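You operate a simulated robot arm through the tools that you are given. There is no shell and no other tool. Be economical: measure what you need, move in short steps, check, and stop when the job is done.

You are at the controls of a simulated robot arm. One attempt, no reset.

TASK
Put the pink block in the grey crate. Put the clean sample on the bottom shelf of the parcel rack away on the top of the checking desk. Put the purple buckle packet on the corner of the silver fence. Open the drop tray, put the metal insert labelled "5" from the top of the packing bench in the inside of the drop tray, then shut the tray. Take the red weight on the top of the packing bench and put it away on the shelf under the checking desk. Put the red fill nozzle in the bd mixer. Take the thin shim and leave it on top of the yellow plate. Fetch the cup of grey beads and set it on the front of the bag sealer. Push the bead drawer shut. Fetch the purple cap and stand it on top of the cream clamp block. Any order will do. Set down upright: pink block, cup of grey beads, purple cap.
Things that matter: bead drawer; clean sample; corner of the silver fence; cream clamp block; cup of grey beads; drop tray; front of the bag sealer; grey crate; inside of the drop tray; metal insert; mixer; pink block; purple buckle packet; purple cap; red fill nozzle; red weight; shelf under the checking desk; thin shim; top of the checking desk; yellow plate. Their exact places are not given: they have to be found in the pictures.

The check looks at the end state, three seconds after you hand in, the way a careful person would. Anything else that was tipped, shoved, dropped, spilled or broken makes it a failure. A push-on lid holds only when it is set on centred and level and pressed home; a screw cap is set on level and turned clockwise until tight.

THE ROBOT
A 6-joint arm with a fingered hand on a trunk, on a base that drives. Base frame: it is fixed to the floor where the robot stands at the start and does not move with it; the origin is under the middle of the robot, x ahead of it, y to its left, z up; the surface under the hand at the start is at about z = 1220. Units: mm, rad, N and s.
With the tool pointing down near the work surface it reaches from about 360 to 800 mm from the robot's upright axis, wherever it stands. Its first joint turns from -2.007 to 2.007 rad. Places, roughly: bead drawer [-1300, 6600, 100]; clean sample (9x5x4 cm) [600, 300, 400]; corner of the silver fence [-1500, 800, 800]; cream clamp block (6x8x5 cm) [800, 2200, 900]; cup of grey beads [-1500, 6500, 500]; drop tray [3900, -1900, 900]; front of the bag sealer (20x32 cm) [400, 3660, 880]; grey crate (34x24x9 cm) [700, 0, 1200]; inside of the drop tray [3900, -1900, 900]; metal insert [500, 1000, 1000]; mixer (19x15 cm) [-1820, 8220, 660]; pink block (8x8x9 cm) [700, 200, 1300]; purple buckle packet [500, 250, 1250]; purple cap (5x5x9 cm) [400, 7100, 400]; red fill nozzle (5x5x12 cm) [-1400, 3700, 900]; red weight (5x5x5 cm) [300, 3500, 900]; shelf under the checking desk [3300, -1900, 300]; thin shim (9x5x4 cm) [-1600, 5700, 1600]; top of the checking desk [3800, -2000, 900]; yellow plate (20x13x3 cm) [400, 2300, 900]. Payload 4 kg.
The tool frame sits at the grasp point between the pads (the TCP): z along the fingers, y along the line on which they close. The tips reach 26 mm beyond it. The gripper opens to 164 mm. The gripper's body begins 73 mm behind the TCP. The gripper is a hand of 5 fingers: y runs from the thumb to the fingers, the wrist lies at [0, 0, -239] in the tool frame, and closing takes about 1.5 s.
Orientation is that of the tool frame in the base frame, as [roll, pitch, yaw] about the fixed x, y, z axes, in that order (R = Rz(yaw) Ry(pitch) Rx(roll)). With the fingers straight down and closing along the base's y, the tool's x points along the base's -x, its y along +y and its z along -z.

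THE INTERFACE
- The arm moves only by the tool servo_tool. Its argument "motion" is a list of rows, each an object of numbers (a shift or turn left out is 0, a gripper value left out holds the last): "x", "y", "z": the shift along the base's x, y, z in units of 150 mm (1.0 is 150 mm); "rx", "ry", "rz": the turn, a rotation vector about the base's x, y, z in units of 180 degrees (1.0 is 180 degrees); "hand": the closure in counts, from 0 (fully open) to 255 (shut). In form: [{"x": .., "y": .., "z": .., "rx": .., "ry": .., "rz": .., "hand": ..}, ...]. A call has 1 to 20 rows; each row is the pose to reach, as a shift and turn from the pose commanded when the call began. A call with a number of a shift or a turn outside -1 to 1 is refused whole. A row lasts 0.2 s, in which the tool goes at most 50 mm and 0.15 rad; a call with a longer step from one row to the next is refused whole, and so is a gripper value outside its range. A pose out of reach is approached as far as the arm can. The call stops where the force on the tool passes 40 N (or 10 N more than at its start, if that is more) or the arm is blocked; 0.2 s more then pass. The fingers move at their own pace (about 45 mm/s each) and stop on an object; they squeeze with about 31 N. The grip force told is the motor's: it shows also when the fingers shut on nothing. Time passes only in rows, and 0.2 s behind the last, so rows that repeat a pose let the fingers close. The reply holds the time, the measured pose of the TCP, the force on the tool along the base axes, the opening and the grip force, in the units named above and with some noise, with the torque about the TCP (base axes, N m) and any sound that the robot's microphone picked up.
- Cameras (640 x 400 px; columns grow to the right, rows downward): "scene" is now at [13.9, 199.6, 1935.3]; the picture's right is [0.19, -0.98, 0.00], its down [-0.78, -0.15, -0.61] and it looks along [0.60, 0.11, -0.79] (base axes); focal length 276 px, centre (320, 200). "wrist" rides on the gripper at [50, -70, -93] in the tool frame; the picture's right is [0.81, 0.59, 0.00], its down [-0.43, 0.60, -0.68] and it looks along [-0.40, 0.55, 0.74] (tool axes); focal length 270 px, centre (320, 200).
- capture(camera): a new picture of that camera. It takes no simulated time.
- lift_body(by): slides the trunk up (or, below 0, down) by that many mm; the arm and the scene camera ride with it, the base frame stays. It gives what a move gives, with no picture.
- roll_base(legs): drives the robot by 1 to 6 legs, each [ahead, left, turn to the left] in mm, mm and rad, along the robot's own axes; the way and the turn of a leg run together, so that a leg with both is an arc; at most 1500 mm and 3.142 rad a leg. The arm and the cameras ride along, it lands a little off, and it stops where it bumps. It gives what a move gives.
- preshape(shape): the hand has 5 fingers and takes this shape, open, in about a second: jaw (thumb against the fingers, like two jaws); tri (thumb and two fingers); tip (a fingertip pinch); poke (one finger out to press); point (the index stretched); flat (the hand flat); cup (the hand cupped); fist (a fist). The gripper value then closes the fingers along that shape, each until it touches; the sizes above hold for jaw. It gives what a move gives, with no picture.
- turn_head(pan, tilt): turns the head with the scene camera to pan (to the left, within 2.705 rad either way) and tilt (down, from -0.506 to 1.204), counted from straight ahead of the robot. It gives what a move gives.
- probe_pixels(camera, pixels): for up to 12 pixels [column, row] of the newest picture of that camera ("zoom" is the newest enlarged one), the place [x, y, z] in the base frame of the surface seen there, good to about 2 mm. It takes no simulated time.
- enlarge(camera, box): a new picture of the part [left, top, right, bottom] of that camera's present view, enlarged. It takes no simulated time.
- sign_off(): hands the job in; it is judged then, once.

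Work in short steps. Measure before you move; look again where a grasp or a placing could have gone wrong, and mend it. You have 357 turns and 280 pictures in all, those below and enlarged ones among them. Open the gripper and draw the arm clear of the work before you hand the job in, unless the task says otherwise.

The tools are called after ">>>" as a command line: name --argument value ..., lists and objects as JSON in quotes. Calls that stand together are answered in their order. servo_tool: Moves the arm, as the interface text tells. Its arguments: {"type":"object","properties":{"motion":{"type":"array"}},"required":["motion"]} The other tools are called the same way: lift_body (by) slides the trunk up or down; preshape (shape) gives the hand a shape; roll_base (legs) drives the base; turn_head (pan, tilt) turns the head that bears the scene camera; capture (camera) takes a picture; probe_pixels (camera, pixels) gives the place of the surface under pixels of a picture; enlarge (camera, box) takes an enlarged picture of a part of a camera's view; sign_off () hands the job in.

At the start:

```text
clock: 0.0
tool_pos: [496.0, 147.5, 1541.7]
tcp_rot: [-3.141, 0.0, 3.141]
contact_force: [-0.4, 0.1, -0.8]
moment: [-0.02, 0.02, 0.01]
opening: 164.0
finger_force: 0.1
shape: jaw
trunk travel left (down, up): [-990.0, 0.0]
robot x, y, heading: [1.0, 3.5, 0.003]
head pan, tilt: [0.187, 0.909]
```

scene: 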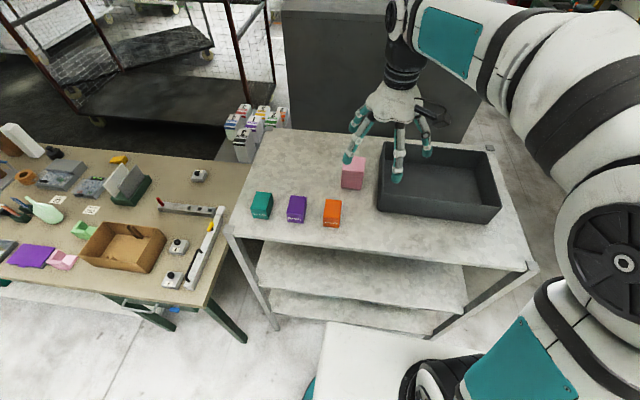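
wrist: 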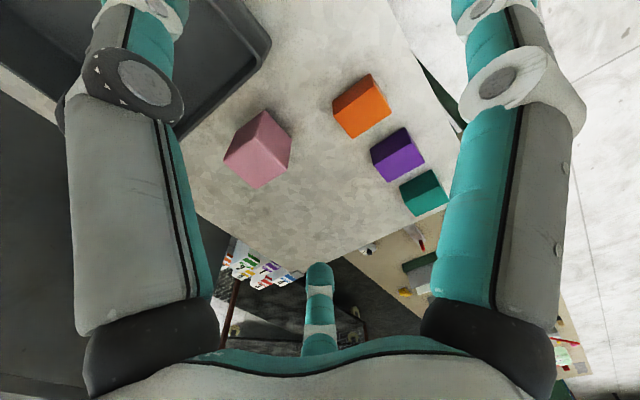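

The scene shows the pink block at (353,172), the crate at (438,185), and packets at (262,205), (297,209), (332,213). I probe these.

>>> probe_pixels --camera "scene" --pixels '[[354, 163], [345, 182], [362, 183], [297, 202], [296, 214], [438, 190], [384, 150], [490, 155], [380, 210], [498, 218], [332, 206], [262, 198]]'

>>> enlarge --camera "scene" --box '[220, 100, 540, 300]'

>>> enlarge --camera "scene" --box '[0, 110, 240, 320]'

```text
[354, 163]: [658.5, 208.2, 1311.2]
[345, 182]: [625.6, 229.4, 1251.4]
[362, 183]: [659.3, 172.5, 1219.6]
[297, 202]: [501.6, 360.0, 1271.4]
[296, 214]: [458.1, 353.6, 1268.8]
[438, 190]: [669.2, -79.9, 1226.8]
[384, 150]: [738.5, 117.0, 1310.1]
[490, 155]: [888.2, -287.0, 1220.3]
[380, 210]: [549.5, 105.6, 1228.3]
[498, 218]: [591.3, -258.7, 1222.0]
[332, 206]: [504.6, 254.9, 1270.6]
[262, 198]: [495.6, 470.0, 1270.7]
```

```text
2.00 times, centred on (380, 200) of scene
```

zoom: 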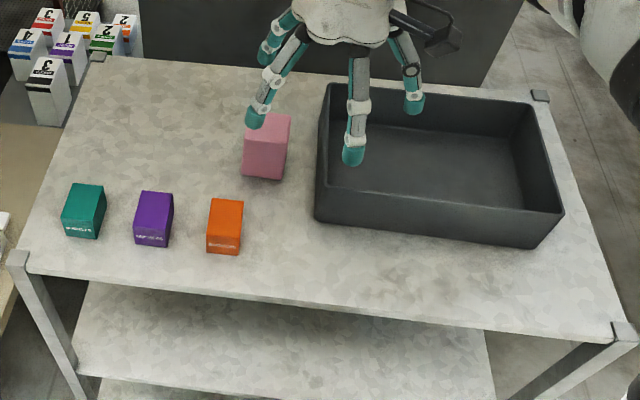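

```text
1.90 times, centred on (120, 215) of scene
```

zoom: 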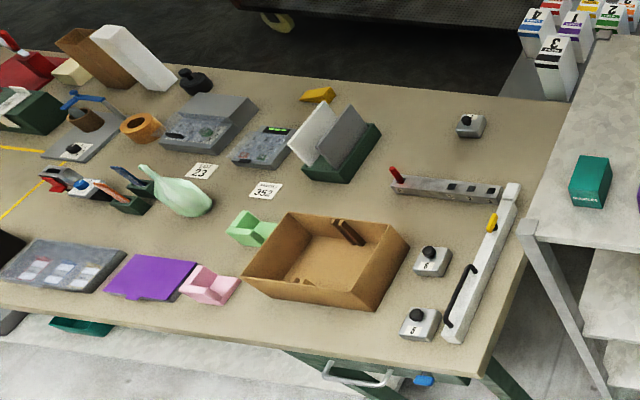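

The pink block's top is near z=1311. I probe its edges and the crate rim and floor more closely.

>>> enlarge --camera "scene" --box '[320, 130, 400, 230]'

>>> probe_pixels --camera "scene" --pixels '[[346, 160], [363, 160], [344, 169], [362, 171], [353, 165], [350, 178], [420, 180], [450, 200], [379, 190], [440, 214], [470, 165], [430, 160]]'

```text
4.00 times, centred on (360, 180) of scene
```

zoom: 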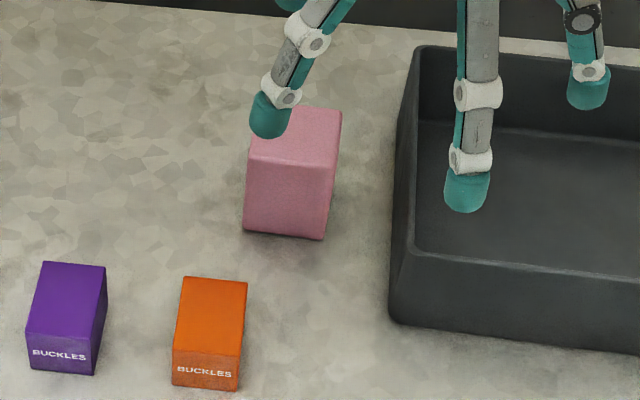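

```text
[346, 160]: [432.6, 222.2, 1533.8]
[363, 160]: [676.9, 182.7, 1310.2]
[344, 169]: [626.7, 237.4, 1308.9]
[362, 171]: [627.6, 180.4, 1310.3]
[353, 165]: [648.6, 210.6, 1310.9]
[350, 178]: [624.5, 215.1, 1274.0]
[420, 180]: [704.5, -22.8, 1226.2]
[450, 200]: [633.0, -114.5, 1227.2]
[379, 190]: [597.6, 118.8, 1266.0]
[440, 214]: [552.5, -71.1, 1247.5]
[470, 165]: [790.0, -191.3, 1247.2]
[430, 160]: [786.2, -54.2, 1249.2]
```

Pink block: x≈625–693, y≈176–240, top 1310. I move the hand above it in short steps, watching clearance.

>>> servo_tool --motion '[{"x": 0.2, "y": 0.08, "z": -0.16}, {"x": 0.4, "y": 0.16, "z": -0.32}, {"x": 0.6, "y": 0.24, "z": -0.48}, {"x": 0.8, "y": 0.32, "z": -0.64}, {"x": 1.0, "y": 0.403, "z": -0.8}]'

>>> capture --camera "wrist"

>>> capture --camera "scene"

```text
clock: 1.2
tool_pos: [648.1, 206.9, 1421.6]
tcp_rot: [-3.14, -0.005, -3.141]
contact_force: [0.5, 0.2, -0.8]
moment: [-0.01, 0.03, -0.01]
opening: 164.0
finger_force: 0.1
shape: jaw
trunk travel left (down, up): [-990.0, 0.0]
robot x, y, heading: [0.8, 3.2, -0.001]
head pan, tilt: [0.187, 0.909]
```

```text
274 pictures are left
```

wrist: 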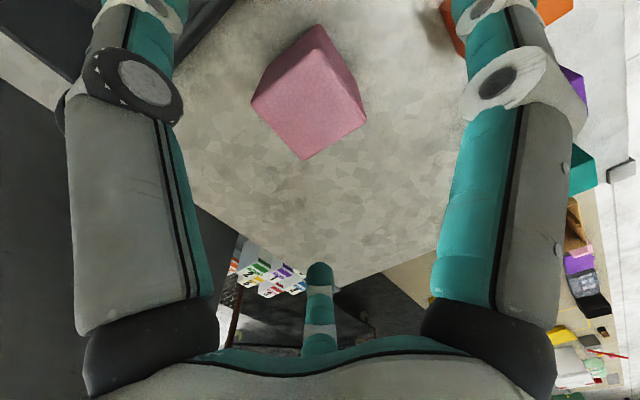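

```text
273 pictures are left
```

scene: 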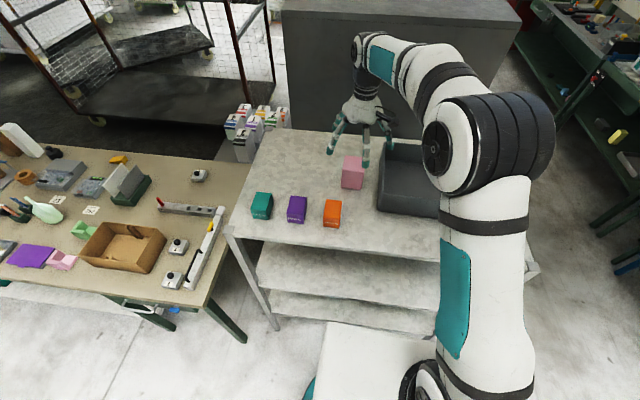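

I probe the block's top face corners in the wrist view ((317,25), (253,100), (365,120)) to find its true centre.

>>> probe_pixels --camera "wrist" --pixels '[[317, 29], [322, 88], [258, 99], [304, 155], [361, 120], [350, 75], [280, 120], [310, 60], [335, 120]]'

```text
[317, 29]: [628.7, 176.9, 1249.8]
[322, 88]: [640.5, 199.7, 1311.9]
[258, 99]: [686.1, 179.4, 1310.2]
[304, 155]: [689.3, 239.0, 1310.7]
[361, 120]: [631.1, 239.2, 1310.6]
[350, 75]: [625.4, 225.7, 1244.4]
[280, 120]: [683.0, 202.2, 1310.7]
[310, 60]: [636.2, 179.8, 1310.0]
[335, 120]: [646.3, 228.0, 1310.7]
```

Block centre is (659.5, 209). I descend to about z=1272 and close gently while staying there.

>>> servo_tool --motion '[{"x": 0.08, "y": 0.007, "z": -0.25}, {"x": 0.08, "y": 0.007, "z": -0.5}, {"x": 0.08, "y": 0.007, "z": -0.75}, {"x": 0.08, "y": 0.007, "z": -1.0}, {"x": 0.08, "y": 0.007, "z": -1.0}]'

>>> servo_tool --motion '[{"hand": 255}, {"hand": 255}, {"hand": 255}, {"hand": 255}, {"hand": 255}, {"hand": 255}, {"hand": 255}, {"hand": 255}, {"hand": 255}]'

>>> capture --camera "wrist"

```text
clock: 2.0
tool_pos: [659.7, 210.7, 1329.8]
tcp_rot: [3.137, 0.019, -3.138]
contact_force: [-6.9, 3.6, 20.1]
moment: [-1.97, 0.14, -0.66]
opening: 163.9
finger_force: 0.1
shape: jaw
trunk travel left (down, up): [-990.0, 0.0]
robot x, y, heading: [0.9, 3.0, 0.001]
head pan, tilt: [0.187, 0.909]
stopped in row 3: the force on the tool passed its limit at 56 N (the readings are from after the stop); the commanded pose is now the measured one
```

```text
clock: 3.5
tool_pos: [664.9, 203.2, 1335.7]
tcp_rot: [3.133, 0.028, -3.141]
contact_force: [-7.0, -6.9, 43.3]
moment: [0.05, -0.44, -0.04]
opening: 39.4
finger_force: 31.4
shape: jaw
trunk travel left (down, up): [-990.0, 0.0]
robot x, y, heading: [-0.8, -1.2, -0.002]
head pan, tilt: [0.187, 0.909]
stopped in row 7: the force on the tool passed its limit at 45 N (the readings are from after the stop); the commanded pose is now the measured one
```

```text
272 pictures are left
```

wrist: 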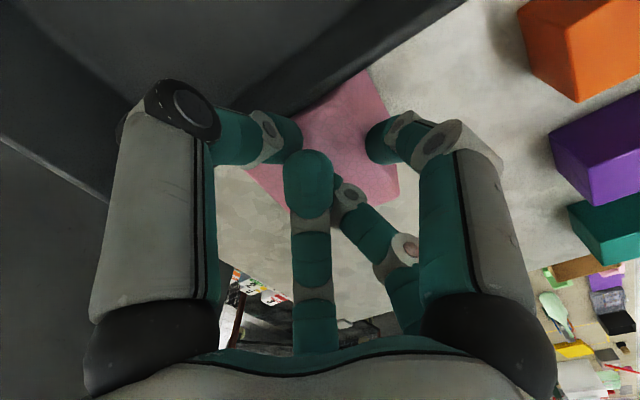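

The thumb tip evidently met the crate rim (y≈118) at the wide opening, and the fingers then closed on top of the block. I raise straight up and open, then look.

>>> servo_tool --motion '[{"z": 0.1, "hand": 120}, {"z": 0.35, "hand": 120}, {"z": 0.6, "hand": 120}, {"z": 0.6, "hand": 120}, {"z": 0.6, "hand": 120}, {"z": 0.6, "hand": 120}]'

>>> capture --camera "wrist"

>>> capture --camera "scene"

```text
clock: 5.0
tool_pos: [664.1, 206.9, 1419.9]
tcp_rot: [3.14, 0.021, -3.141]
contact_force: [0.4, 1.0, -0.1]
moment: [-0.03, -0.03, 0.01]
opening: 86.5
finger_force: 0.0
shape: jaw
trunk travel left (down, up): [-990.0, 0.0]
robot x, y, heading: [0.9, -1.4, -0.001]
head pan, tilt: [0.187, 0.909]
```

```text
271 pictures are left
```

wrist: 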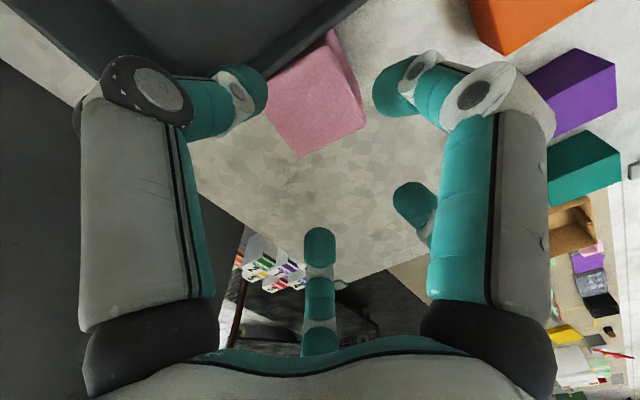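

```text
270 pictures are left
```

scene: 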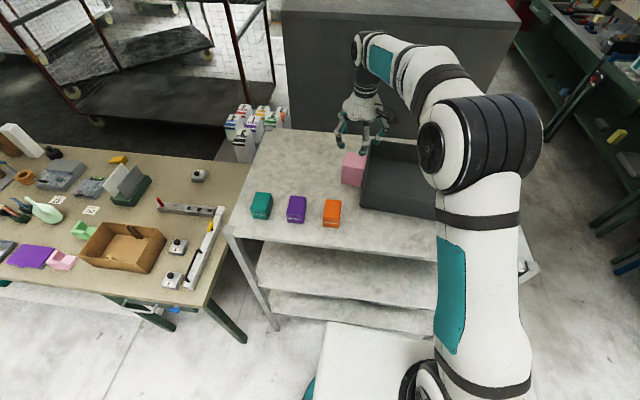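

The crate slid toward the block (its left edge went from column 380 to 362). I measure its new position.

>>> probe_pixels --camera "scene" --pixels '[[366, 190], [360, 207], [400, 211], [432, 216], [394, 190], [352, 180], [364, 145], [420, 190], [347, 157], [400, 146]]'

>>> probe_pixels --camera "wrist" --pixels '[[325, 42], [269, 98], [302, 152], [360, 120], [340, 60], [300, 30], [240, 55], [330, 120], [200, 20]]'

>>> enlarge --camera "scene" --box '[310, 110, 470, 230]'

```text
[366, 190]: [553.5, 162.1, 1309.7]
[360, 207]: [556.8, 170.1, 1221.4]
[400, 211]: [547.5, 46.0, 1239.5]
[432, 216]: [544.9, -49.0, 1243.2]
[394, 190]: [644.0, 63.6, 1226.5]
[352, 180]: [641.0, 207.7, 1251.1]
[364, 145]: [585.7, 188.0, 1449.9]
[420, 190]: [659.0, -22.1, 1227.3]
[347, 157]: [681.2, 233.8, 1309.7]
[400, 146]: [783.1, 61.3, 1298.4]
```

```text
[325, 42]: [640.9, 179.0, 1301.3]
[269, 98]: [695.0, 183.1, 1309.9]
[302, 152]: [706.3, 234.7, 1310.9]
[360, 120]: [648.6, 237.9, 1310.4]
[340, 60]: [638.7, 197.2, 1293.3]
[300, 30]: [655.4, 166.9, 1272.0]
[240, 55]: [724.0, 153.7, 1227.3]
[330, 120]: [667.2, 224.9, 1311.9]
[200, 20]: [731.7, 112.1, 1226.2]
```

```text
3.33 times, centred on (390, 170) of scene
```

zoom: 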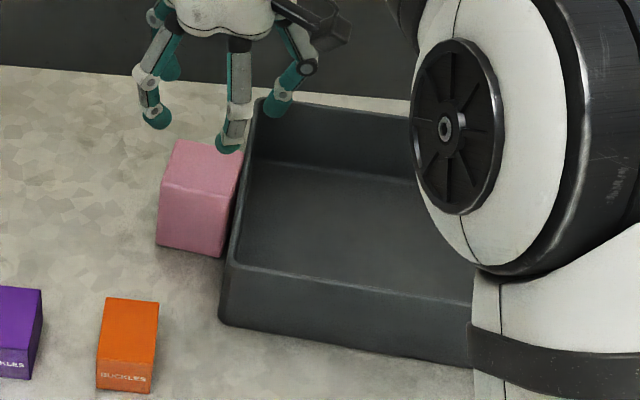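

The block moved to x≈640–706, y≈177–240. I'll grasp it along x instead; first I probe the fingertips to learn the hand's layout.

>>> probe_pixels --camera "wrist" --pixels '[[253, 92], [390, 95], [320, 240], [412, 200], [130, 200], [505, 200], [320, 300], [445, 230]]'

```text
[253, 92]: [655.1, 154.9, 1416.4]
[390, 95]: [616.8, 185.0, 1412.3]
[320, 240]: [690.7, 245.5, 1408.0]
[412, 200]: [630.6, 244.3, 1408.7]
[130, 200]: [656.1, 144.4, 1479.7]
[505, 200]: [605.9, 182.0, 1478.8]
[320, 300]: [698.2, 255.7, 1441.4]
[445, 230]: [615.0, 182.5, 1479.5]
```

The hand's finger layout is unusual, so I take an enlarged look at it before re-grasping.

>>> enlarge --camera "scene" --box '[320, 80, 410, 165]'

>>> enlarge --camera "wrist" --box '[0, 0, 640, 400]'

```text
4.71 times, centred on (365, 122) of scene
```

zoom: 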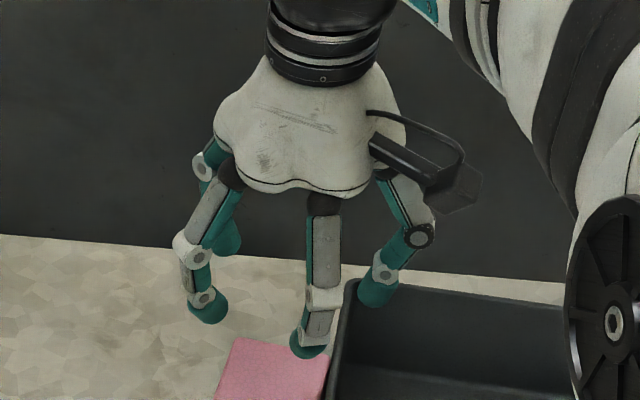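

```text
1.00 times, centred on (320, 200) of wrist (not enlarged: the box is as wide or as high as the picture)
```

zoom: 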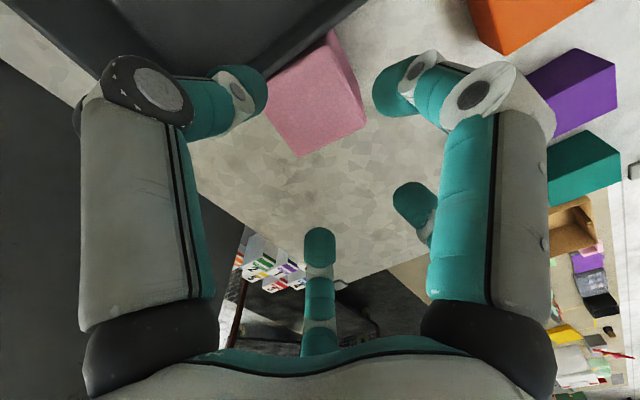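

The hand has radially placed fingers; I try the "tri" shape here in free air to see whether the side finger folds out of the way.

>>> preshape --shape "tri"

>>> enlarge --camera "scene" --box '[320, 80, 410, 165]'

>>> capture --camera "wrist"

```text
clock: 5.8
tool_pos: [664.2, 207.4, 1420.7]
tcp_rot: [3.141, 0.021, -3.141]
contact_force: [0.7, -0.2, -0.6]
moment: [0.02, 0.02, 0.0]
opening: 164.0
finger_force: 0.0
shape: tri
trunk travel left (down, up): [-990.0, 0.0]
robot x, y, heading: [0.6, 5.5, -0.001]
head pan, tilt: [0.187, 0.909]
```

```text
4.71 times, centred on (365, 122) of scene
```

zoom: 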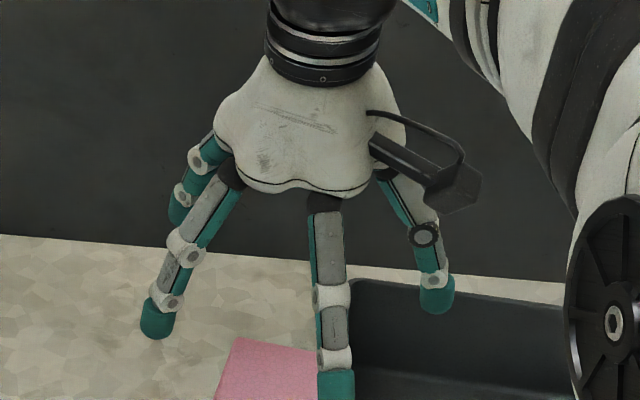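

```text
265 pictures are left
```

wrist: 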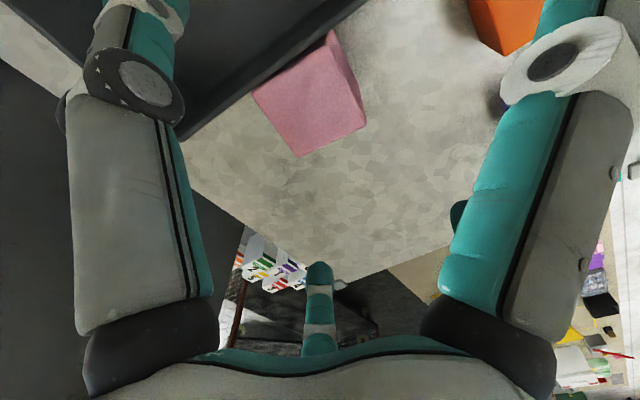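

The fingers sit in a ring, so gripping next to the crate is not possible now. I'll push the crate back from the inside against its −y wall: first close the hand and move over the crate.

>>> preshape --shape "jaw"

>>> servo_tool --motion '[{"y": -0.33, "hand": 255}, {"y": -0.66, "hand": 255}, {"y": -0.99, "hand": 255}, {"y": -0.99, "hand": 255}, {"y": -0.99, "hand": 255}, {"y": -0.99, "hand": 255}]'

>>> servo_tool --motion '[{"y": -0.33}, {"y": -0.66}, {"y": -0.8}, {"y": -0.8}, {"y": -0.8}]'

>>> capture --camera "wrist"

>>> capture --camera "scene"

```text
clock: 6.8
tool_pos: [662.7, 207.0, 1419.0]
tcp_rot: [3.139, 0.019, -3.141]
contact_force: [0.3, -0.2, -0.1]
moment: [-0.04, 0.03, 0.0]
opening: 164.3
finger_force: 0.0
shape: jaw
trunk travel left (down, up): [-990.0, 0.0]
robot x, y, heading: [-0.7, -2.5, 0.003]
head pan, tilt: [0.187, 0.909]
```

```text
clock: 8.2
tool_pos: [660.2, 55.5, 1419.4]
tcp_rot: [3.139, 0.021, 3.141]
contact_force: [0.0, -0.1, -0.4]
moment: [0.02, 0.03, 0.0]
opening: 39.9
finger_force: 0.1
shape: jaw
trunk travel left (down, up): [-990.0, 0.0]
robot x, y, heading: [0.3, 4.5, 0.003]
head pan, tilt: [0.187, 0.909]
```

```text
clock: 9.3
tool_pos: [662.8, -62.3, 1418.7]
tcp_rot: [3.138, 0.02, -3.141]
contact_force: [0.6, 0.0, 0.7]
moment: [0.03, 0.02, 0.0]
opening: 0.1
finger_force: 31.0
shape: jaw
trunk travel left (down, up): [-990.0, 0.0]
robot x, y, heading: [-0.9, -1.5, -0.001]
head pan, tilt: [0.187, 0.909]
```

```text
264 pictures are left
```

wrist: 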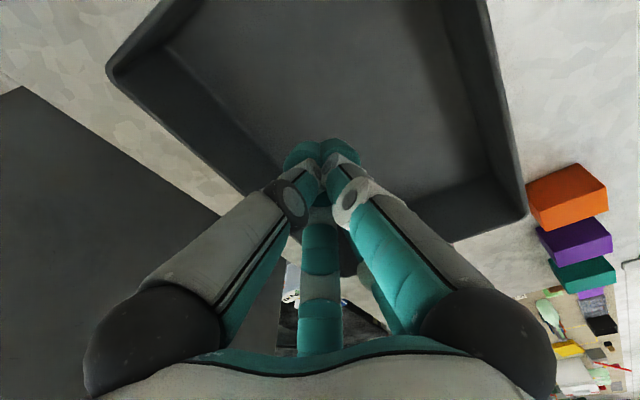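

```text
263 pictures are left
```

scene: 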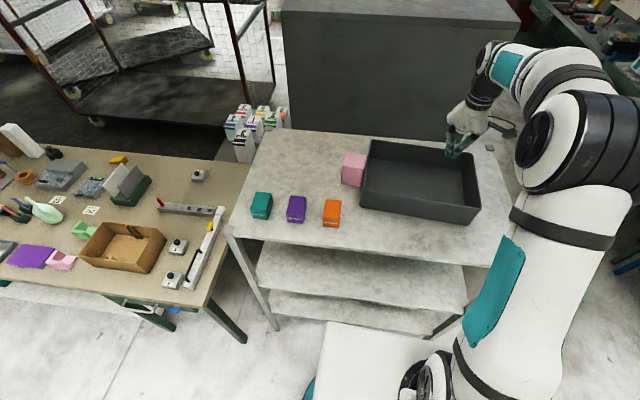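

The crate is fully visible now: left rim from (370,142) to (362,190), right rim (477,165)–(480,208). I probe its rim and walls.

>>> probe_pixels --camera "scene" --pixels '[[367, 160], [364, 180], [362, 195], [474, 170], [477, 190], [478, 200], [420, 160], [440, 202], [400, 200], [472, 195], [440, 215], [380, 210]]'

>>> enlarge --camera "scene" --box '[330, 110, 510, 240]'

```text
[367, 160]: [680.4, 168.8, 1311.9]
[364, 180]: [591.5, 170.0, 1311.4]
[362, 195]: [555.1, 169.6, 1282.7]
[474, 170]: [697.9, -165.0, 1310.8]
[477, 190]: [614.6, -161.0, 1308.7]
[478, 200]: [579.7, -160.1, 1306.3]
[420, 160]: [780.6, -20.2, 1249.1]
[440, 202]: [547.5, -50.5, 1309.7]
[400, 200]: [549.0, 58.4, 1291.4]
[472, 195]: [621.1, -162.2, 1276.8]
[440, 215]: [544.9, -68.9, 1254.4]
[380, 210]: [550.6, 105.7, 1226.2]
```

```text
3.08 times, centred on (420, 175) of scene
```

zoom: 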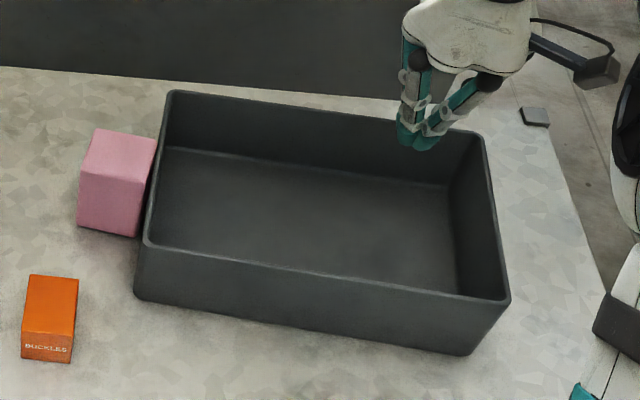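

Crate now spans y −170…170 (original was 51 mm further to −y). I lower the closed hand inside the crate.

>>> servo_tool --motion '[{"x": 0.03, "z": -0.3}, {"x": 0.03, "z": -0.6}, {"x": 0.03, "z": -0.9}, {"x": 0.03, "y": -0.2, "z": -0.95}, {"x": 0.03, "y": -0.35, "z": -0.95}, {"x": 0.03, "y": -0.35, "z": -0.95}]'

>>> capture --camera "scene"

```text
clock: 10.8
tool_pos: [666.6, -115.8, 1277.0]
tcp_rot: [3.138, 0.02, 3.141]
contact_force: [-0.1, 0.7, 0.2]
moment: [0.01, -0.02, 0.0]
opening: 0.0
finger_force: 31.0
shape: jaw
trunk travel left (down, up): [-990.0, 0.0]
robot x, y, heading: [-1.1, 2.7, 0.001]
head pan, tilt: [0.187, 0.909]
```

```text
261 pictures are left
```

scene: 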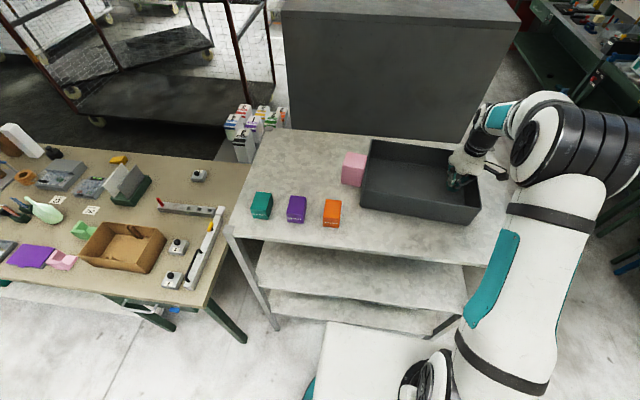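

The hand is inside the crate near its right wall at (455,180). I push −y in small steps to about y=−165.

>>> servo_tool --motion '[{"y": -0.1}, {"y": -0.2}, {"y": -0.27}, {"y": -0.33}, {"y": -0.33}]'

>>> capture --camera "scene"

>>> probe_pixels --camera "scene" --pixels '[[380, 165], [377, 185], [376, 200], [480, 200]]'

```text
clock: 11.9
tool_pos: [667.7, -162.6, 1274.8]
tcp_rot: [3.141, 0.02, 3.141]
contact_force: [0.3, 1.4, 1.5]
moment: [-0.1, -0.01, 0.0]
opening: 0.0
finger_force: 30.8
shape: jaw
trunk travel left (down, up): [-990.0, 0.0]
robot x, y, heading: [0.3, 1.0, -0.005]
head pan, tilt: [0.187, 0.909]
```

```text
260 pictures are left
```

scene: 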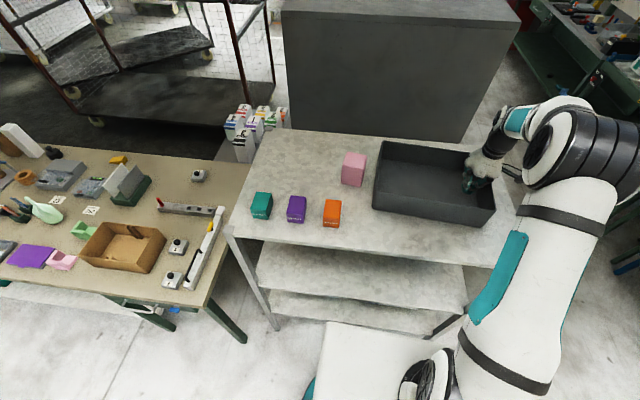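

```text
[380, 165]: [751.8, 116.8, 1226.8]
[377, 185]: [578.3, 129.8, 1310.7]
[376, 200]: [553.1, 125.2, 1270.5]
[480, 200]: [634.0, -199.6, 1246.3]
```

The crate's left wall is now at y≈129, so about 10 mm more is needed.

>>> servo_tool --motion '[{"y": -0.04}, {"y": -0.07}, {"y": -0.07}, {"y": 0.1}, {"y": 0.3}, {"y": 0.3, "z": 0.3}, {"y": 0.3, "z": 0.6}, {"y": 0.5, "z": 0.9}, {"y": 0.8, "z": 0.9}, {"y": 1.0, "z": 0.9}]'

>>> capture --camera "scene"

>>> probe_pixels --camera "scene" --pixels '[[383, 165], [379, 185], [379, 190], [378, 200], [440, 214], [380, 210], [350, 178], [344, 169], [361, 171], [353, 165]]'

>>> enlarge --camera "scene" --box '[220, 100, 540, 300]'

```text
refused: row 8 steps farther than a row can; nothing moved
```

```text
259 pictures are left
```

scene: 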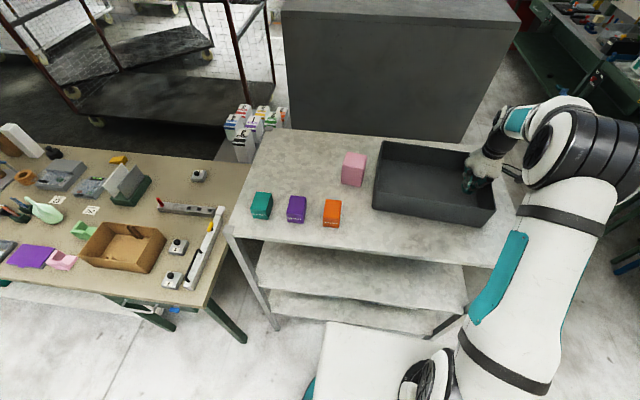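

```text
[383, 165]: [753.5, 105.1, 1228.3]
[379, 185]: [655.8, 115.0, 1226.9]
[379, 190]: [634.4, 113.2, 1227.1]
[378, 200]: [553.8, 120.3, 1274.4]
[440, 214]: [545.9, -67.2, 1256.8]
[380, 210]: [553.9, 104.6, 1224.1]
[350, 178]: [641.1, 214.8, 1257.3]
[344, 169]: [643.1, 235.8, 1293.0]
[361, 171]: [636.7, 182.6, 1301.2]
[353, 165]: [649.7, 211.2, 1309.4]
```

```text
2.00 times, centred on (380, 200) of scene
```

zoom: 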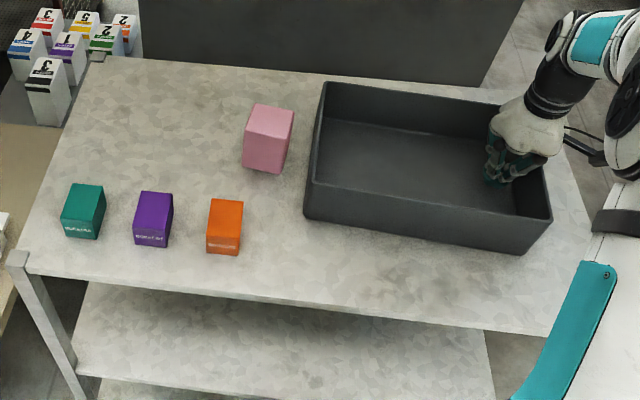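

The move was refused because one step was too long. I repeat with smaller steps: push 12 mm more, withdraw up and over to the block.

>>> servo_tool --motion '[{"y": -0.04}, {"y": -0.08}, {"y": -0.08}, {"y": 0.1}, {"y": 0.3}, {"y": 0.3, "z": 0.3}, {"y": 0.3, "z": 0.6}, {"y": 0.4, "z": 0.9}, {"y": 0.7, "z": 0.95}, {"y": 1.0, "z": 0.95}]'

>>> servo_tool --motion '[{"y": 0.3, "hand": 60}, {"y": 0.6, "hand": 60}, {"y": 0.9, "hand": 60}, {"y": 1.0, "hand": 60}, {"y": 1.0, "hand": 60}, {"y": 1.0, "hand": 60}, {"y": 1.0, "hand": 60}]'

>>> servo_tool --motion '[{"y": 0.2, "rz": -0.047}, {"y": 0.4, "rz": -0.094}, {"y": 0.5, "rz": -0.141}, {"y": 0.5, "rz": -0.188}, {"y": 0.5, "rz": -0.235}, {"y": 0.5, "rz": -0.282}, {"y": 0.5, "rz": -0.329}, {"y": 0.5, "rz": -0.376}, {"y": 0.5, "rz": -0.423}, {"y": 0.5, "rz": -0.47}, {"y": 0.5, "rz": -0.5}, {"y": 0.5, "rz": -0.5}]'

>>> capture --camera "scene"

>>> capture --camera "wrist"

```text
clock: 14.2
tool_pos: [667.9, -12.8, 1418.5]
tcp_rot: [3.14, 0.021, 3.14]
contact_force: [-1.0, 1.4, 0.6]
moment: [-0.03, -0.02, -0.01]
opening: 0.0
finger_force: 30.9
shape: jaw
trunk travel left (down, up): [-990.0, 0.0]
robot x, y, heading: [2.7, 0.3, -0.003]
head pan, tilt: [0.187, 0.909]
```

```text
clock: 15.8
tool_pos: [667.4, 136.5, 1419.5]
tcp_rot: [3.14, 0.018, 3.14]
contact_force: [0.4, 0.6, 0.5]
moment: [0.0, 0.0, -0.02]
opening: 125.9
finger_force: 0.1
shape: jaw
trunk travel left (down, up): [-990.0, 0.0]
robot x, y, heading: [-2.9, -1.1, -0.001]
head pan, tilt: [0.187, 0.909]
```

```text
clock: 18.4
tool_pos: [668.0, 212.4, 1419.6]
tcp_rot: [3.14, 0.021, 1.57]
contact_force: [-0.8, -0.3, -0.3]
moment: [-0.04, -0.03, -0.02]
opening: 125.7
finger_force: 0.0
shape: jaw
trunk travel left (down, up): [-990.0, 0.0]
robot x, y, heading: [2.3, -1.3, 0.001]
head pan, tilt: [0.187, 0.909]
```

```text
257 pictures are left
```

scene: 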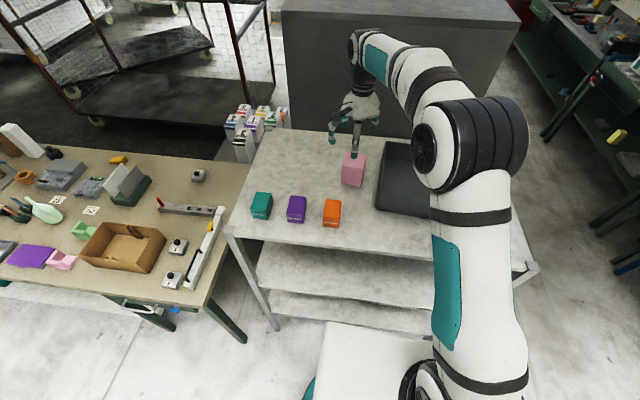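

```text
256 pictures are left
```

wrist: 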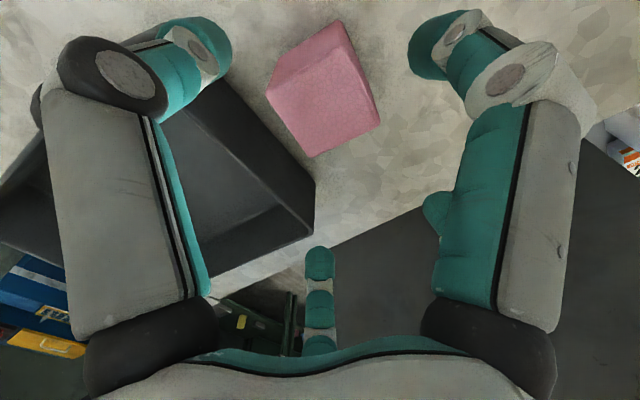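

The crate is back near its original place. I enlarge the hand and block to see finger clearance.

>>> enlarge --camera "scene" --box '[310, 80, 430, 200]'

>>> probe_pixels --camera "wrist" --pixels '[[335, 30], [272, 92], [318, 150], [374, 118], [345, 60], [330, 100], [215, 45], [415, 45], [319, 255], [280, 150], [200, 100]]'

```text
3.33 times, centred on (370, 140) of scene
```

zoom: 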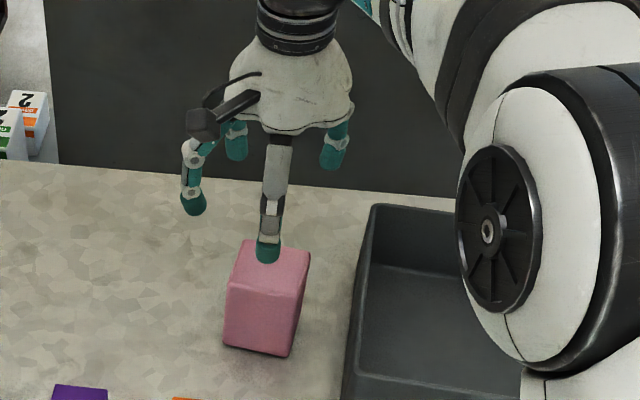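

```text
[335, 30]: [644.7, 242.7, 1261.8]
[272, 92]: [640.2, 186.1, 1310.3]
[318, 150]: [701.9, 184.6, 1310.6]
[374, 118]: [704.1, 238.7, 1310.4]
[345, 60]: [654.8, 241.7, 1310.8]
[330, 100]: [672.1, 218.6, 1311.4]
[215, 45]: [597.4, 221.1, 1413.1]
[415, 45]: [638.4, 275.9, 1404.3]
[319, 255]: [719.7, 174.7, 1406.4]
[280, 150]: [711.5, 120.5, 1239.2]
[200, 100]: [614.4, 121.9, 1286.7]
```

The −y side of the hand is free of fingers. Block centre is (672, 211), so I descend to z≈1272.

>>> servo_tool --motion '[{"x": 0.033, "z": -0.25}, {"x": 0.033, "z": -0.5}, {"x": 0.033, "z": -0.75}, {"x": 0.033, "z": -0.97}, {"x": 0.033, "z": -0.97}]'

>>> capture --camera "scene"

```text
clock: 19.6
tool_pos: [673.9, 211.3, 1272.0]
tcp_rot: [3.14, 0.018, 1.57]
contact_force: [0.2, -0.3, -0.6]
moment: [0.0, 0.01, -0.03]
opening: 125.6
finger_force: 0.1
shape: jaw
trunk travel left (down, up): [-990.0, 0.0]
robot x, y, heading: [1.3, -0.9, -0.0]
head pan, tilt: [0.187, 0.909]
```

```text
254 pictures are left
```

scene: 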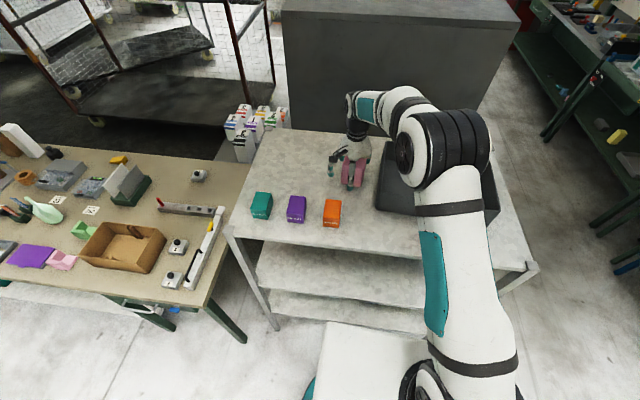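

No contact, so I close the fingers on the block.

>>> servo_tool --motion '[{"hand": 255}, {"hand": 255}, {"hand": 255}, {"hand": 255}, {"hand": 255}, {"hand": 255}, {"hand": 255}, {"hand": 255}]'

>>> capture --camera "wrist"

>>> enlarge --camera "scene" --box '[310, 80, 430, 200]'

```text
clock: 21.4
tool_pos: [674.7, 211.0, 1272.0]
tcp_rot: [3.139, 0.019, 1.571]
contact_force: [0.8, 0.8, -0.3]
moment: [0.02, -0.01, -0.03]
opening: 68.1
finger_force: 30.9
shape: jaw
trunk travel left (down, up): [-990.0, 0.0]
robot x, y, heading: [-0.2, -0.3, 0.002]
head pan, tilt: [0.187, 0.909]
```

```text
253 pictures are left
```

wrist: 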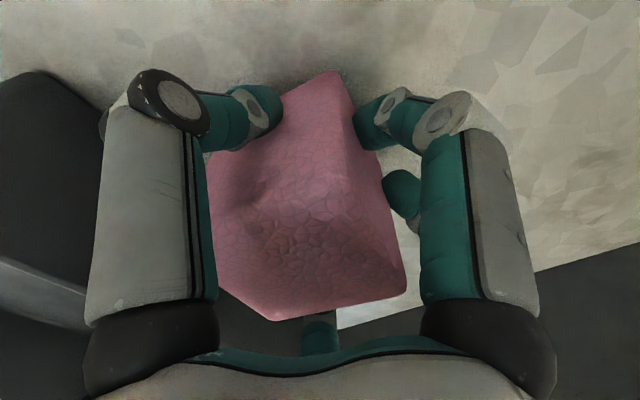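

```text
3.33 times, centred on (370, 140) of scene
```

zoom: 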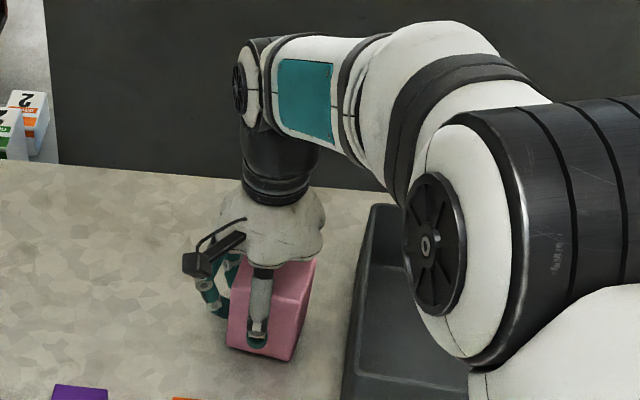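

The block is held (opening 68, 31 N). I lift it and carry it over the crate.

>>> servo_tool --motion '[{"z": 0.2}, {"z": 0.45}, {"z": 0.7}, {"z": 0.95}, {"y": -0.3, "z": 0.95}, {"y": -0.6, "z": 0.95}, {"y": -0.9, "z": 0.95}]'

>>> servo_tool --motion '[{"y": -0.3}, {"y": -0.6}, {"y": -0.83}, {"y": -0.83}]'

>>> capture --camera "wrist"

>>> capture --camera "scene"

```text
clock: 22.9
tool_pos: [674.2, 74.5, 1415.5]
tcp_rot: [3.14, 0.017, 1.571]
contact_force: [0.0, -0.9, -0.8]
moment: [0.04, 0.0, 0.03]
opening: 67.4
finger_force: 31.3
shape: jaw
trunk travel left (down, up): [-990.0, 0.0]
robot x, y, heading: [-0.7, 3.1, 0.002]
head pan, tilt: [0.187, 0.909]
```

```text
clock: 23.9
tool_pos: [673.3, -49.2, 1415.8]
tcp_rot: [3.141, 0.019, 1.572]
contact_force: [-0.7, 0.2, -0.3]
moment: [-0.01, 0.0, 0.0]
opening: 67.9
finger_force: 31.5
shape: jaw
trunk travel left (down, up): [-990.0, 0.0]
robot x, y, heading: [-1.1, 1.0, 0.001]
head pan, tilt: [0.187, 0.909]
```

```text
251 pictures are left
```

wrist: 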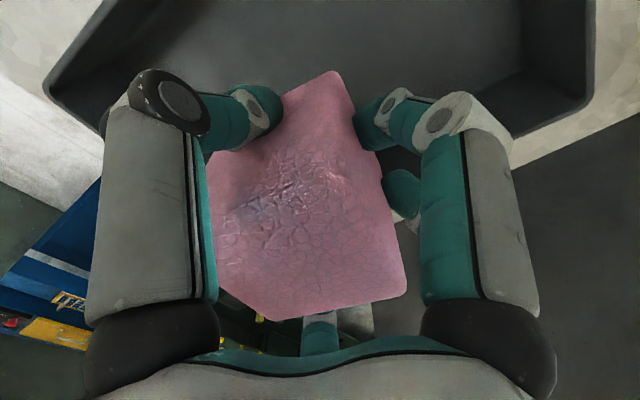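

```text
250 pictures are left
```

scene: 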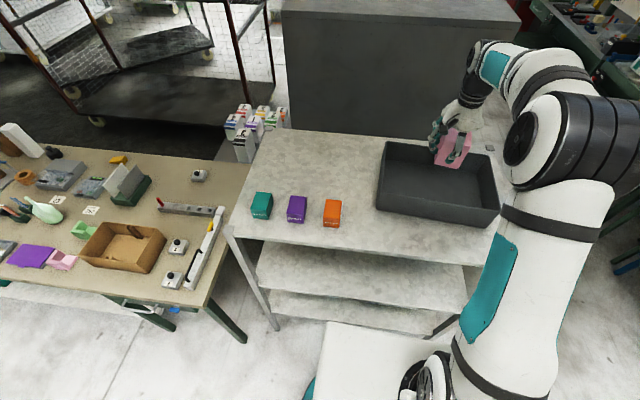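

The block hangs above the crate. I lower it to the floor of the crate (z≈1280).

>>> servo_tool --motion '[{"z": -0.25}, {"z": -0.5}, {"z": -0.75}, {"z": -0.85}, {"z": -0.9}, {"z": -0.9}]'

```text
clock: 25.4
tool_pos: [674.8, -48.4, 1280.7]
tcp_rot: [3.14, 0.019, 1.57]
contact_force: [0.1, 0.1, 0.0]
moment: [-0.03, -0.01, -0.01]
opening: 67.7
finger_force: 31.0
shape: jaw
trunk travel left (down, up): [-990.0, 0.0]
robot x, y, heading: [-1.5, -1.9, -0.004]
head pan, tilt: [0.187, 0.909]
```

No contact yet, so I ease down a few millimetres until it touches, then open to about 100 mm.

>>> servo_tool --motion '[{"z": -0.01}, {"z": -0.02}, {"z": -0.02}, {"z": -0.02, "hand": 90}, {"z": -0.02, "hand": 90}, {"z": -0.02, "hand": 90}, {"z": -0.02, "hand": 90}, {"z": -0.02, "hand": 90}]'

>>> servo_tool --motion '[{"z": 0.25}, {"z": 0.5}, {"z": 0.75}, {"z": 0.99}, {"z": 0.99, "y": 0.3}, {"z": 0.99, "y": 0.6}, {"z": 0.99, "y": 0.9}]'

>>> capture --camera "scene"

```text
clock: 27.1
tool_pos: [673.3, -47.7, 1277.8]
tcp_rot: [3.14, 0.019, 1.571]
contact_force: [0.1, 0.7, -1.1]
moment: [0.01, -0.01, 0.0]
opening: 105.8
finger_force: 0.1
shape: jaw
trunk travel left (down, up): [-990.0, 0.0]
robot x, y, heading: [-0.2, -5.1, 0.002]
head pan, tilt: [0.187, 0.909]
```

```text
clock: 28.8
tool_pos: [672.7, 89.1, 1427.2]
tcp_rot: [3.14, 0.02, 1.571]
contact_force: [0.3, 0.4, -1.0]
moment: [-0.03, 0.03, 0.0]
opening: 105.7
finger_force: 0.0
shape: jaw
trunk travel left (down, up): [-990.0, 0.0]
robot x, y, heading: [3.8, -0.9, 0.003]
head pan, tilt: [0.187, 0.909]
```

```text
249 pictures are left
```

scene: 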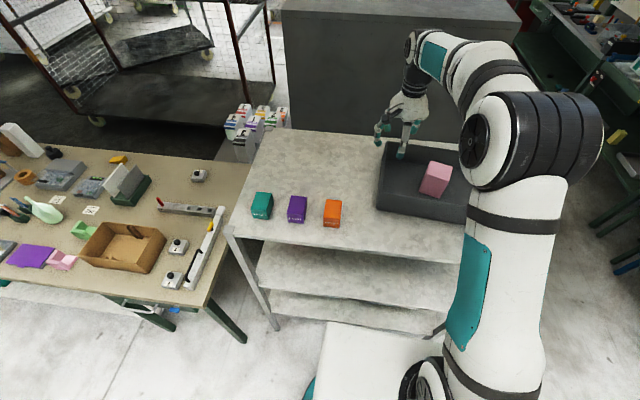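

The pink block stands in the crate at (437,180). Next I look toward the silver fence behind-left and at other targets.

>>> turn_head --pan 2.6 --tilt 0.5

>>> capture --camera "scene"

>>> turn_head --pan 1.3 --tilt 0.4

>>> capture --camera "scene"

>>> turn_head --pan -0.6 --tilt 0.3

>>> capture --camera "scene"

```text
clock: 31.0
tool_pos: [671.9, 87.7, 1426.7]
tcp_rot: [3.14, 0.021, 1.57]
contact_force: [0.2, 0.4, -0.2]
moment: [0.01, 0.01, 0.0]
opening: 105.6
finger_force: 0.1
shape: jaw
trunk travel left (down, up): [-990.0, 0.0]
robot x, y, heading: [-0.5, 0.9, -0.0]
head pan, tilt: [2.601, 0.499]
```

```text
248 pictures are left
```

scene: 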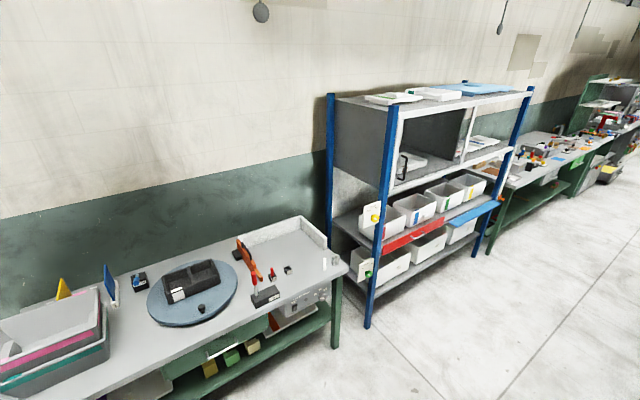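

```text
clock: 32.4
tool_pos: [672.4, 87.0, 1426.7]
tcp_rot: [3.141, 0.02, 1.569]
contact_force: [-0.5, 0.0, -0.4]
moment: [0.0, 0.01, -0.02]
opening: 105.5
finger_force: 0.1
shape: jaw
trunk travel left (down, up): [-990.0, 0.0]
robot x, y, heading: [-2.2, -1.6, -0.0]
head pan, tilt: [1.3, 0.4]
```

```text
247 pictures are left
```

scene: 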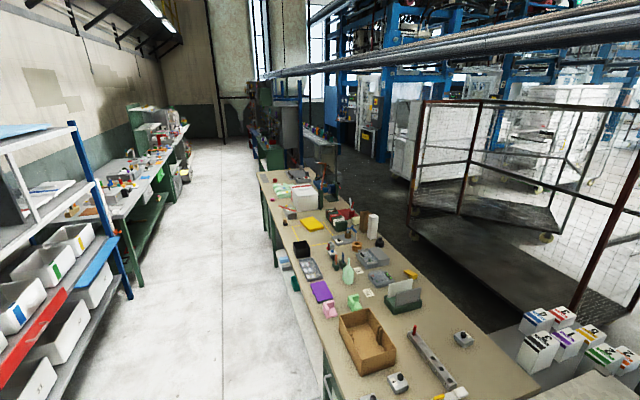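

```text
clock: 34.3
tool_pos: [673.8, 86.7, 1425.4]
tcp_rot: [3.14, 0.019, 1.571]
contact_force: [0.6, 0.8, -0.3]
moment: [0.03, -0.01, -0.02]
opening: 105.6
finger_force: 0.1
shape: jaw
trunk travel left (down, up): [-990.0, 0.0]
robot x, y, heading: [1.3, 2.6, 0.001]
head pan, tilt: [-0.6, 0.3]
```

```text
246 pictures are left
```

scene: 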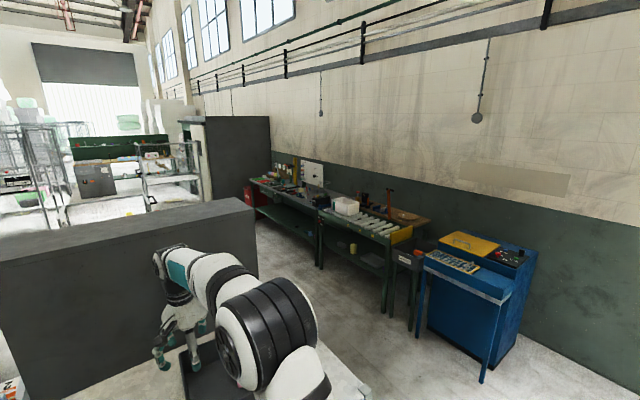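

The fence is an L‑shaped rim on the bench behind‑left (corner near (305,222) in the first picture). I look back at the rack to measure the purple packet.

>>> turn_head --pan 0.45 --tilt 0.95

>>> capture --camera "scene"

>>> enlarge --camera "scene" --box '[300, 150, 460, 250]'

```text
clock: 35.6
tool_pos: [673.2, 86.2, 1425.9]
tcp_rot: [3.14, 0.018, 1.571]
contact_force: [0.2, 1.0, 0.3]
moment: [0.0, -0.01, 0.0]
opening: 105.7
finger_force: 0.0
shape: jaw
trunk travel left (down, up): [-990.0, 0.0]
robot x, y, heading: [3.4, 1.7, -0.0]
head pan, tilt: [0.45, 0.949]
```

```text
245 pictures are left
```

scene: 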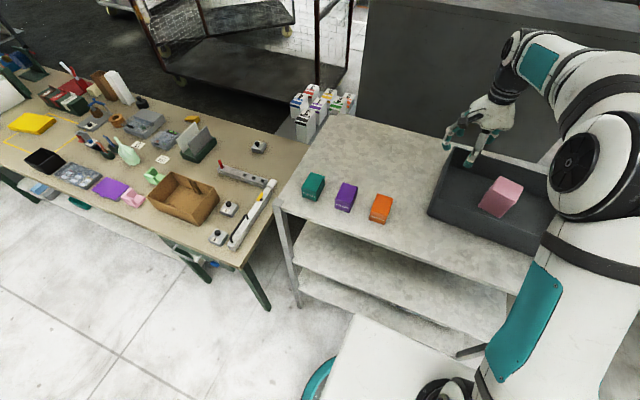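

```text
4.00 times, centred on (380, 200) of scene
```

zoom: 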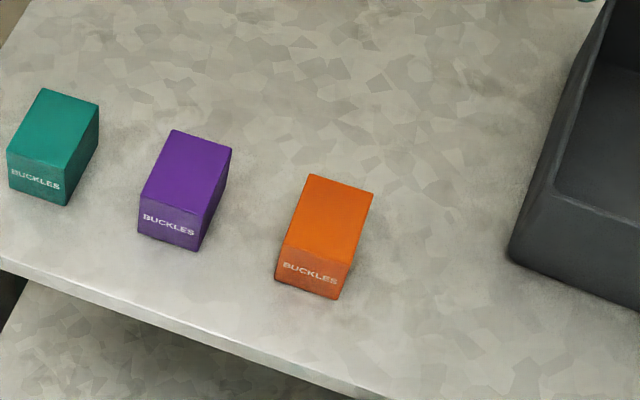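

I probe the purple packet's corners in the zoom: top (174,132), (231,150), (142,197), (198,215), bottom (138,232), (196,250).

>>> probe_pixels --camera "zoom" --pixels '[[176, 134], [227, 151], [145, 196], [195, 212], [186, 172], [168, 225], [140, 232], [194, 248], [308, 178], [285, 240], [95, 106], [67, 165]]'

```text
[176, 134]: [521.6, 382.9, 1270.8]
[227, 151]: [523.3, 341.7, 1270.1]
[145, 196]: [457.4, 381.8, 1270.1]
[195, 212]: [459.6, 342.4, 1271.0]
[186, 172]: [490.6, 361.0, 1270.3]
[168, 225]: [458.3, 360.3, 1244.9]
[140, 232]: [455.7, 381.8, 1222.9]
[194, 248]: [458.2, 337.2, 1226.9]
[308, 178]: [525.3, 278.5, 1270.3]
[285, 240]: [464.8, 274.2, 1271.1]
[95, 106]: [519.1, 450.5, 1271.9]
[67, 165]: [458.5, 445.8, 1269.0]
```

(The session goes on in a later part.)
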